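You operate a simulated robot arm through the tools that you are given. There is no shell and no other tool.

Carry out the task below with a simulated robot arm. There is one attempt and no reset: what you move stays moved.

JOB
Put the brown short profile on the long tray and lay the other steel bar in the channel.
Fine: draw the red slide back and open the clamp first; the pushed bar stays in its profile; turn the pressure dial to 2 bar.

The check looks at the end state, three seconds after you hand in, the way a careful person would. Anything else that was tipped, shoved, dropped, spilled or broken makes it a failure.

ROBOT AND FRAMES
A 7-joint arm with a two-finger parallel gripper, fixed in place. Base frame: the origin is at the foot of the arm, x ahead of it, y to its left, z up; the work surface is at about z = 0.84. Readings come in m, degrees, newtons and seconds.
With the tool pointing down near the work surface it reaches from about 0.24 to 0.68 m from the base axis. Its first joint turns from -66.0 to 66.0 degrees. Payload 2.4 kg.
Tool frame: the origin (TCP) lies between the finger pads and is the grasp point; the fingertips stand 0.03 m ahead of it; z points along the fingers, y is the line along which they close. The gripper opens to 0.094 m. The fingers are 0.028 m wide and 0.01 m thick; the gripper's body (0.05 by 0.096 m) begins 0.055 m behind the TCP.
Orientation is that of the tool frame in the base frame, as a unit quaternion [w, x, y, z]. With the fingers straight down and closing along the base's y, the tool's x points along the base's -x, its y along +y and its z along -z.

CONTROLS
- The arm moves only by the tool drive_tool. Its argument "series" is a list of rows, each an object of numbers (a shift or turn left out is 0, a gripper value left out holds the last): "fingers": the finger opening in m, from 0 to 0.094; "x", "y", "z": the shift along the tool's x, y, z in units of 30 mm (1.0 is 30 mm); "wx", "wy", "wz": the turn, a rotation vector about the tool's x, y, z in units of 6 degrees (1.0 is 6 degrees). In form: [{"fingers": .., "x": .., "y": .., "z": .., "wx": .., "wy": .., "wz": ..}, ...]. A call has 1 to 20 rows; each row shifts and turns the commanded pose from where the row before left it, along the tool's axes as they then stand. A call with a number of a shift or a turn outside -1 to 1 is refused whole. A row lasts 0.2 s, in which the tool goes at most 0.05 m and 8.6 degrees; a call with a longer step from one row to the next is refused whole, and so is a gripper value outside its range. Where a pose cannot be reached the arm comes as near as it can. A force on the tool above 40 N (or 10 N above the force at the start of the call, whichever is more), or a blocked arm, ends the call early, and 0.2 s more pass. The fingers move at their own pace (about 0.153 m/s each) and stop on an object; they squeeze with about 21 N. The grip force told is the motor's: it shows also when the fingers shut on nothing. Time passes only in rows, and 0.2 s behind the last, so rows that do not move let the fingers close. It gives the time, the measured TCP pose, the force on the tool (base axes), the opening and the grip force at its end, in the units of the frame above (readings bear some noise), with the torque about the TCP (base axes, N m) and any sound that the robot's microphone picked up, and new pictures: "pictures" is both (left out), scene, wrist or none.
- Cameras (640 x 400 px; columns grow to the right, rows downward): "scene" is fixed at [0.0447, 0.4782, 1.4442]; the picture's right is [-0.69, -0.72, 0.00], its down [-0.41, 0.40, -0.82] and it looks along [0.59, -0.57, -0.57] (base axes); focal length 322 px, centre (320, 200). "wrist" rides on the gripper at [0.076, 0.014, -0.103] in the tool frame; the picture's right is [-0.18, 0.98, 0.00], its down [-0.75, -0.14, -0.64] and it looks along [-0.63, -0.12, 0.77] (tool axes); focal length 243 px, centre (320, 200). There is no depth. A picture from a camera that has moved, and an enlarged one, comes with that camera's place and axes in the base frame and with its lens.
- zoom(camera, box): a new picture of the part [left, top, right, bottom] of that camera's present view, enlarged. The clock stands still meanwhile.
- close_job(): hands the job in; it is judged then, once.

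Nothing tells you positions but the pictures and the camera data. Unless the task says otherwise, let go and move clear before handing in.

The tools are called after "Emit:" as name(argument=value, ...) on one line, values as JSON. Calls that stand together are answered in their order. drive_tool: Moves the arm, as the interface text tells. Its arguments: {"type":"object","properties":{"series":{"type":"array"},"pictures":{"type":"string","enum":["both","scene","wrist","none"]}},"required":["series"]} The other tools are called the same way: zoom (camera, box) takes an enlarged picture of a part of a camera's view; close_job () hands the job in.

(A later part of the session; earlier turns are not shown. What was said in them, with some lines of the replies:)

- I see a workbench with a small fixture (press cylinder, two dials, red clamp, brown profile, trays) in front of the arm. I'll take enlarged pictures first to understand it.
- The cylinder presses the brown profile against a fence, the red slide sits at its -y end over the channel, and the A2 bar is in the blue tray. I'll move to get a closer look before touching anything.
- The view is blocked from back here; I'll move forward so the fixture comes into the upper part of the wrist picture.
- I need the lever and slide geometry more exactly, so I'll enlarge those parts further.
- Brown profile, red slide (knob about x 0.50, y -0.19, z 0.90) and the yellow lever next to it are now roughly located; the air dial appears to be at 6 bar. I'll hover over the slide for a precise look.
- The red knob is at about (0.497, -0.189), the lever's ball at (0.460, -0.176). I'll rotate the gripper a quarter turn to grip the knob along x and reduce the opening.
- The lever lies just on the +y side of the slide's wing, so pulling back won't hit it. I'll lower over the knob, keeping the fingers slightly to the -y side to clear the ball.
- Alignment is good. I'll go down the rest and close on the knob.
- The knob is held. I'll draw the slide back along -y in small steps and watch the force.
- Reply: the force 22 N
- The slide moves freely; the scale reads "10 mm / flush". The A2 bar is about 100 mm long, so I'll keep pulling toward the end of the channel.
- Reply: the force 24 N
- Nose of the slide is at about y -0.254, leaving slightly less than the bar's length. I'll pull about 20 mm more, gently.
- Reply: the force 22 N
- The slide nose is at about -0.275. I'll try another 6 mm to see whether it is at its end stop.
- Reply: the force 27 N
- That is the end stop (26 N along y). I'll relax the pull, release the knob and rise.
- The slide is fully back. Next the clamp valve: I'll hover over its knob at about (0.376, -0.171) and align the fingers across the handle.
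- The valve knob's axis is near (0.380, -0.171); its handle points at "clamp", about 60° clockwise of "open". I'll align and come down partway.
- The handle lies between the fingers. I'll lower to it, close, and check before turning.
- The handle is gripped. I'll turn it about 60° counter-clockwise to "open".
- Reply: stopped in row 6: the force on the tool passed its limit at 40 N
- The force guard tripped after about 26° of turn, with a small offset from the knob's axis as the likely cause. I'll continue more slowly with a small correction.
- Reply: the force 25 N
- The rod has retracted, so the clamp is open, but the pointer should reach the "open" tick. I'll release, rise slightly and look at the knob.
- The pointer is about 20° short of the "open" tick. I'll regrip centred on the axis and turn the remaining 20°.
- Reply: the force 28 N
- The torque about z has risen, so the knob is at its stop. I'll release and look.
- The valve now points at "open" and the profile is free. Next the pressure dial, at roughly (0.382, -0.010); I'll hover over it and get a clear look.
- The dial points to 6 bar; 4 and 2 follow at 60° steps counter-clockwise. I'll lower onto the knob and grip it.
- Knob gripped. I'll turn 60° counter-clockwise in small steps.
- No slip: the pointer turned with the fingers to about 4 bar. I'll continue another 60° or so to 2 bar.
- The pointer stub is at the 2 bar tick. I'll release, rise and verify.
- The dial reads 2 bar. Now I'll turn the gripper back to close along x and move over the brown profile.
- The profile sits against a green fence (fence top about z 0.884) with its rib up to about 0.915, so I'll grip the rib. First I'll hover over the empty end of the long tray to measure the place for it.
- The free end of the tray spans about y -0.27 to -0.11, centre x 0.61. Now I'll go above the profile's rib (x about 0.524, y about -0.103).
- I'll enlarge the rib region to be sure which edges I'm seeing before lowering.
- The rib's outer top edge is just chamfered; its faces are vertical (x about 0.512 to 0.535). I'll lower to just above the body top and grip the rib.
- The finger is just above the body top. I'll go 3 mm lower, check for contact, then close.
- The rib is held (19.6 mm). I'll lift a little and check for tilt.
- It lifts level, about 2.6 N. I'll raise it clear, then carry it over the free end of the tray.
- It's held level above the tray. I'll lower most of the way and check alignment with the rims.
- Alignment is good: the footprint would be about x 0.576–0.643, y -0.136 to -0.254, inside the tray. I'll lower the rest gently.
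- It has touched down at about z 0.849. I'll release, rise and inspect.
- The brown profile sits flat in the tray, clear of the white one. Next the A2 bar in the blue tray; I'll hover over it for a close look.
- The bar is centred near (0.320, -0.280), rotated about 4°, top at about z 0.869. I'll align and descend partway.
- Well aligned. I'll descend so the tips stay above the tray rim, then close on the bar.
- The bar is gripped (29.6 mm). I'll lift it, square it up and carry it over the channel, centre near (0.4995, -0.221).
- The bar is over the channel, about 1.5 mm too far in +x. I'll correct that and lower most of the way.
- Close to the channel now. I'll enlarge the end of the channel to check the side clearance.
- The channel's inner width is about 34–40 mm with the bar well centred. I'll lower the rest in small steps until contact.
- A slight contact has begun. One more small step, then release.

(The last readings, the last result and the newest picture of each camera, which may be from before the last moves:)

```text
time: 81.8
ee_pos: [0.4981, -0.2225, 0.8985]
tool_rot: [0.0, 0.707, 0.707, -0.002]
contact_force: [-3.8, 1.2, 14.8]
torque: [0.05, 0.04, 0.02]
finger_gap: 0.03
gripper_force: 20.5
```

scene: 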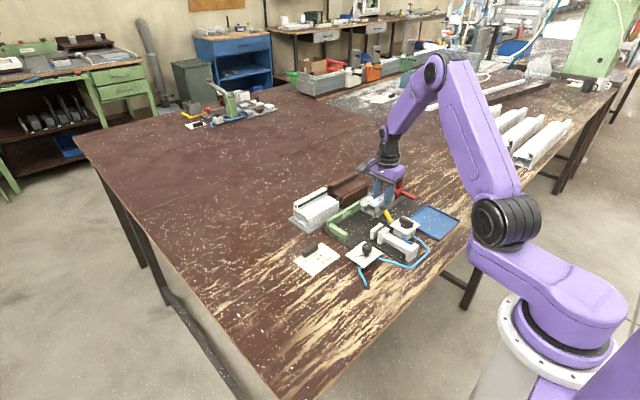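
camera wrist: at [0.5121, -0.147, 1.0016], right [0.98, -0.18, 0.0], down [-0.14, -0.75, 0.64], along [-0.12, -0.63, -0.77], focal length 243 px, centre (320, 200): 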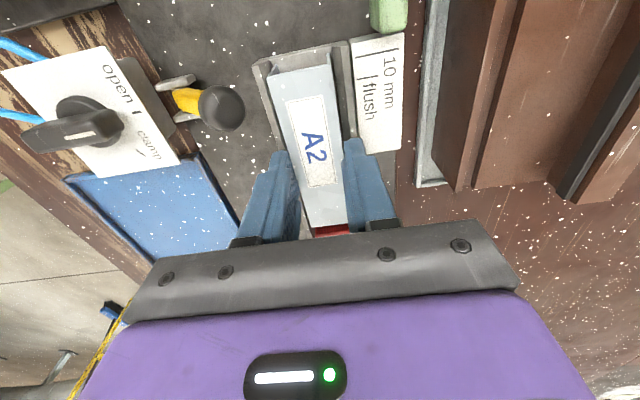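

The bar rests in the channel. I'll ease off, open just enough to free it, and rise straight up.

Emit:
drive_tool(series=[{"z": -0.04}, {"fingers": 0.035}, {}, {"z": -0.2}, {"z": -0.3}, {"z": -0.6}, {"z": -1}, {"z": -1}, {"z": -1}, {}], pictures="both")

Emit:
zoom(camera="scene", box=[346, 175, 426, 230])

Emit:
zoom(camera="wrist", box=[200, 0, 440, 200])

Emit:
zoom(camera="scene", box=[285, 170, 465, 285])

```text
time: 84.0
ee_pos: [0.4976, -0.2229, 1.0214]
tool_rot: [-0.002, 0.708, 0.707, -0.001]
contact_force: [1.0, -0.4, -0.1]
torque: [0.0, -0.03, 0.0]
finger_gap: 0.035
gripper_force: 0.0
camera wrist: at [0.5121, -0.1472, 1.1244], right [0.98, -0.19, 0.0], down [-0.14, -0.75, 0.64], along [-0.12, -0.63, -0.77], focal length 243 px, centre (320, 200)
```

scene: 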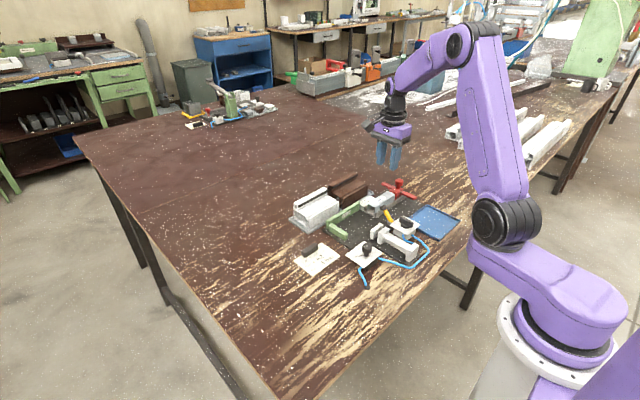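
wrist: 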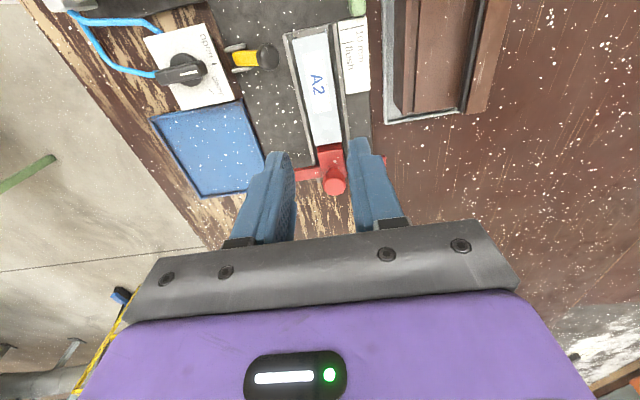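

```text
7.27 times, centred on (386, 202) of scene
camera zoom: at [0.0447, 0.4782, 1.4442], right [-0.69, -0.72, 0.0], down [-0.41, 0.4, -0.82], along [0.59, -0.57, -0.57], focal length 2339 px, centre (-160, 182)
```

zoom: 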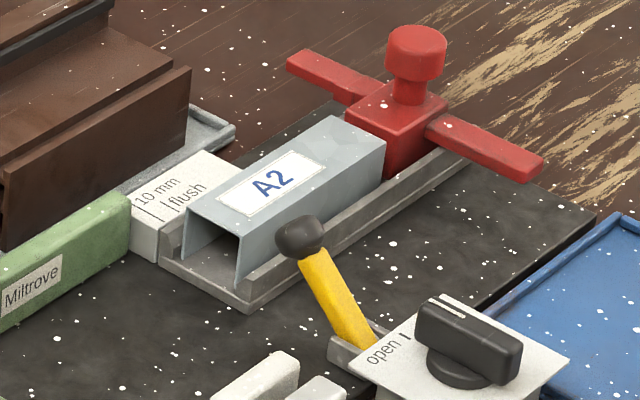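

```text
2.00 times, centred on (320, 100) of wrist
camera zoom: at [0.5121, -0.1472, 1.1244], right [0.98, -0.19, 0.0], down [-0.14, -0.75, 0.64], along [-0.12, -0.63, -0.77], focal length 485 px, centre (320, 400)
```

zoom: 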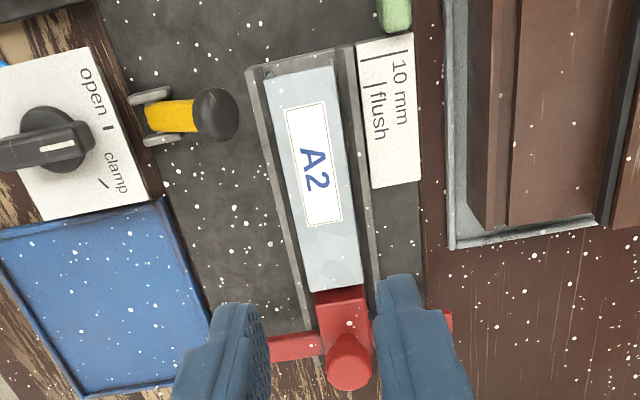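

```text
3.48 times, centred on (375, 228) of scene
camera zoom: at [0.0447, 0.4782, 1.4442], right [-0.69, -0.72, 0.0], down [-0.41, 0.4, -0.82], along [0.59, -0.57, -0.57], focal length 1119 px, centre (129, 104)
```

zoom: 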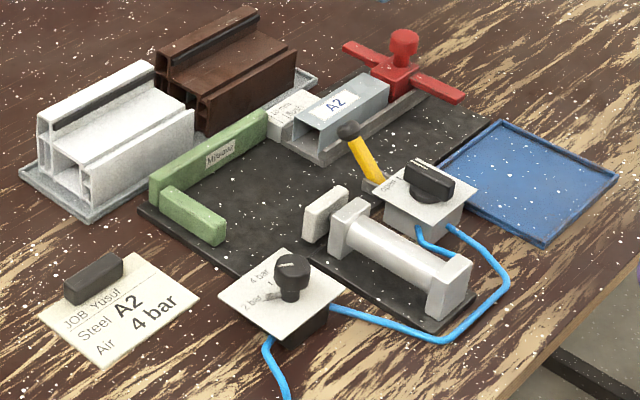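

Everything appears in place: the bar lies in the channel, slide back, valve open, dial at 2 bar. A last look to verify the brown profile with its inserted bar and the dial.

Emit:
zoom(camera="scene", box=[322, 165, 376, 210])

Emit:
zoom(camera="scene", box=[340, 230, 390, 270])

Emit:
drive_tool(series=[{"z": -1}, {"z": -1}, {"z": -1}, {"z": -0.5}, {}], pictures="both")

```text
8.89 times, centred on (349, 188) of scene
camera zoom: at [0.0447, 0.4782, 1.4442], right [-0.69, -0.72, 0.0], down [-0.41, 0.4, -0.82], along [0.59, -0.57, -0.57], focal length 2859 px, centre (62, 311)
```

zoom: 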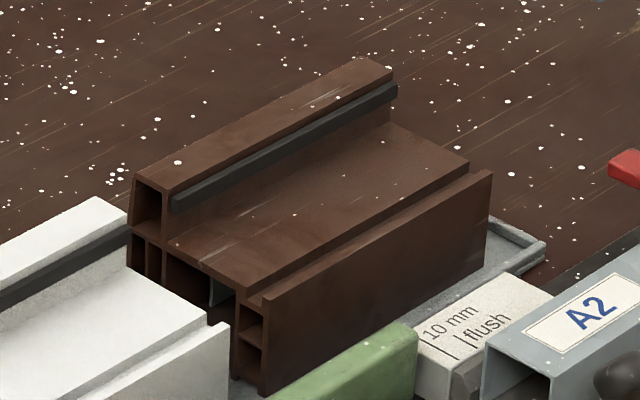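

```text
10.00 times, centred on (365, 250) of scene
camera zoom: at [0.0447, 0.4782, 1.4442], right [-0.69, -0.72, 0.0], down [-0.41, 0.4, -0.82], along [0.59, -0.57, -0.57], focal length 3216 px, centre (-130, -300)
```

zoom: 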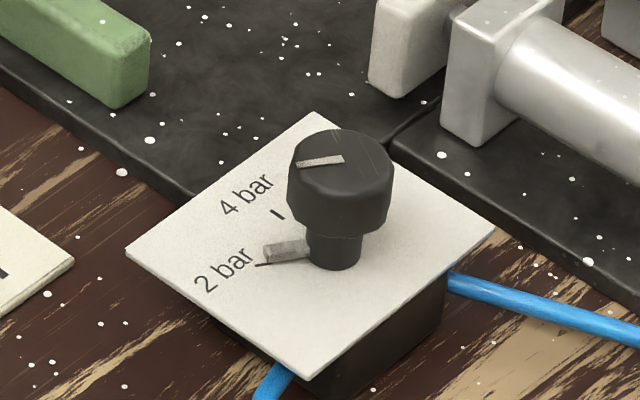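

```text
time: 85.2
ee_pos: [0.499, -0.2235, 1.1277]
tool_rot: [-0.003, 0.708, 0.706, 0.0]
contact_force: [0.3, 0.4, 0.5]
torque: [0.01, 0.0, -0.03]
finger_gap: 0.035
gripper_force: 0.2
camera wrist: at [0.5133, -0.1477, 1.2302], right [0.98, -0.18, 0.0], down [-0.14, -0.75, 0.64], along [-0.12, -0.63, -0.77], focal length 243 px, centre (320, 200)
```

scene: 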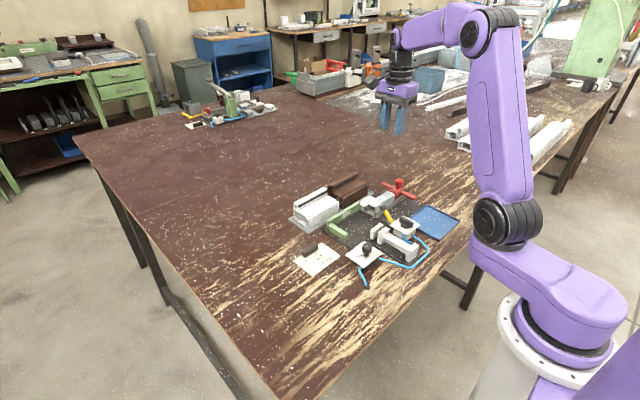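
wrist: 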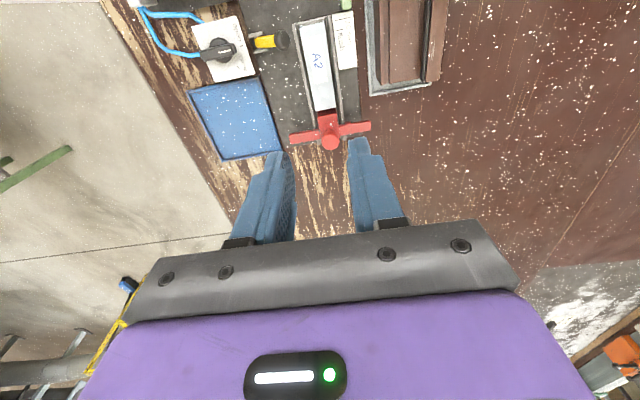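

The steel bar is still visible inside the brown profile, the dial points to 2 bar, the valve is on open, the slide is fully back, and the A2 bar lies in the channel. The arm is clear, so I'm handing in.

Emit:
close_job()

```text
The job is handed in.
```

The job is done and handed in. I checked each point below in the pictures before closing; the final check's verdict hasn't come back to me.

- **Red slide:** drawn fully back until it met its end stop.
- **Clamp:** valve turned to "open". It took two grips, because the first turn stopped early on the force limit.
- **Brown short profile:** lying flat on the long tray, clear of the white one. Its pushed steel bar is still visible inside.
- **Other steel bar (A2):** lying in the channel, just in front of the slide.
- **Pressure dial:** turned from 6 bar to 2 bar, as you asked. The job card on the bench says 4 bar.

I saw nothing else moved or tipped, and the arm was raised clear with the gripper empty.
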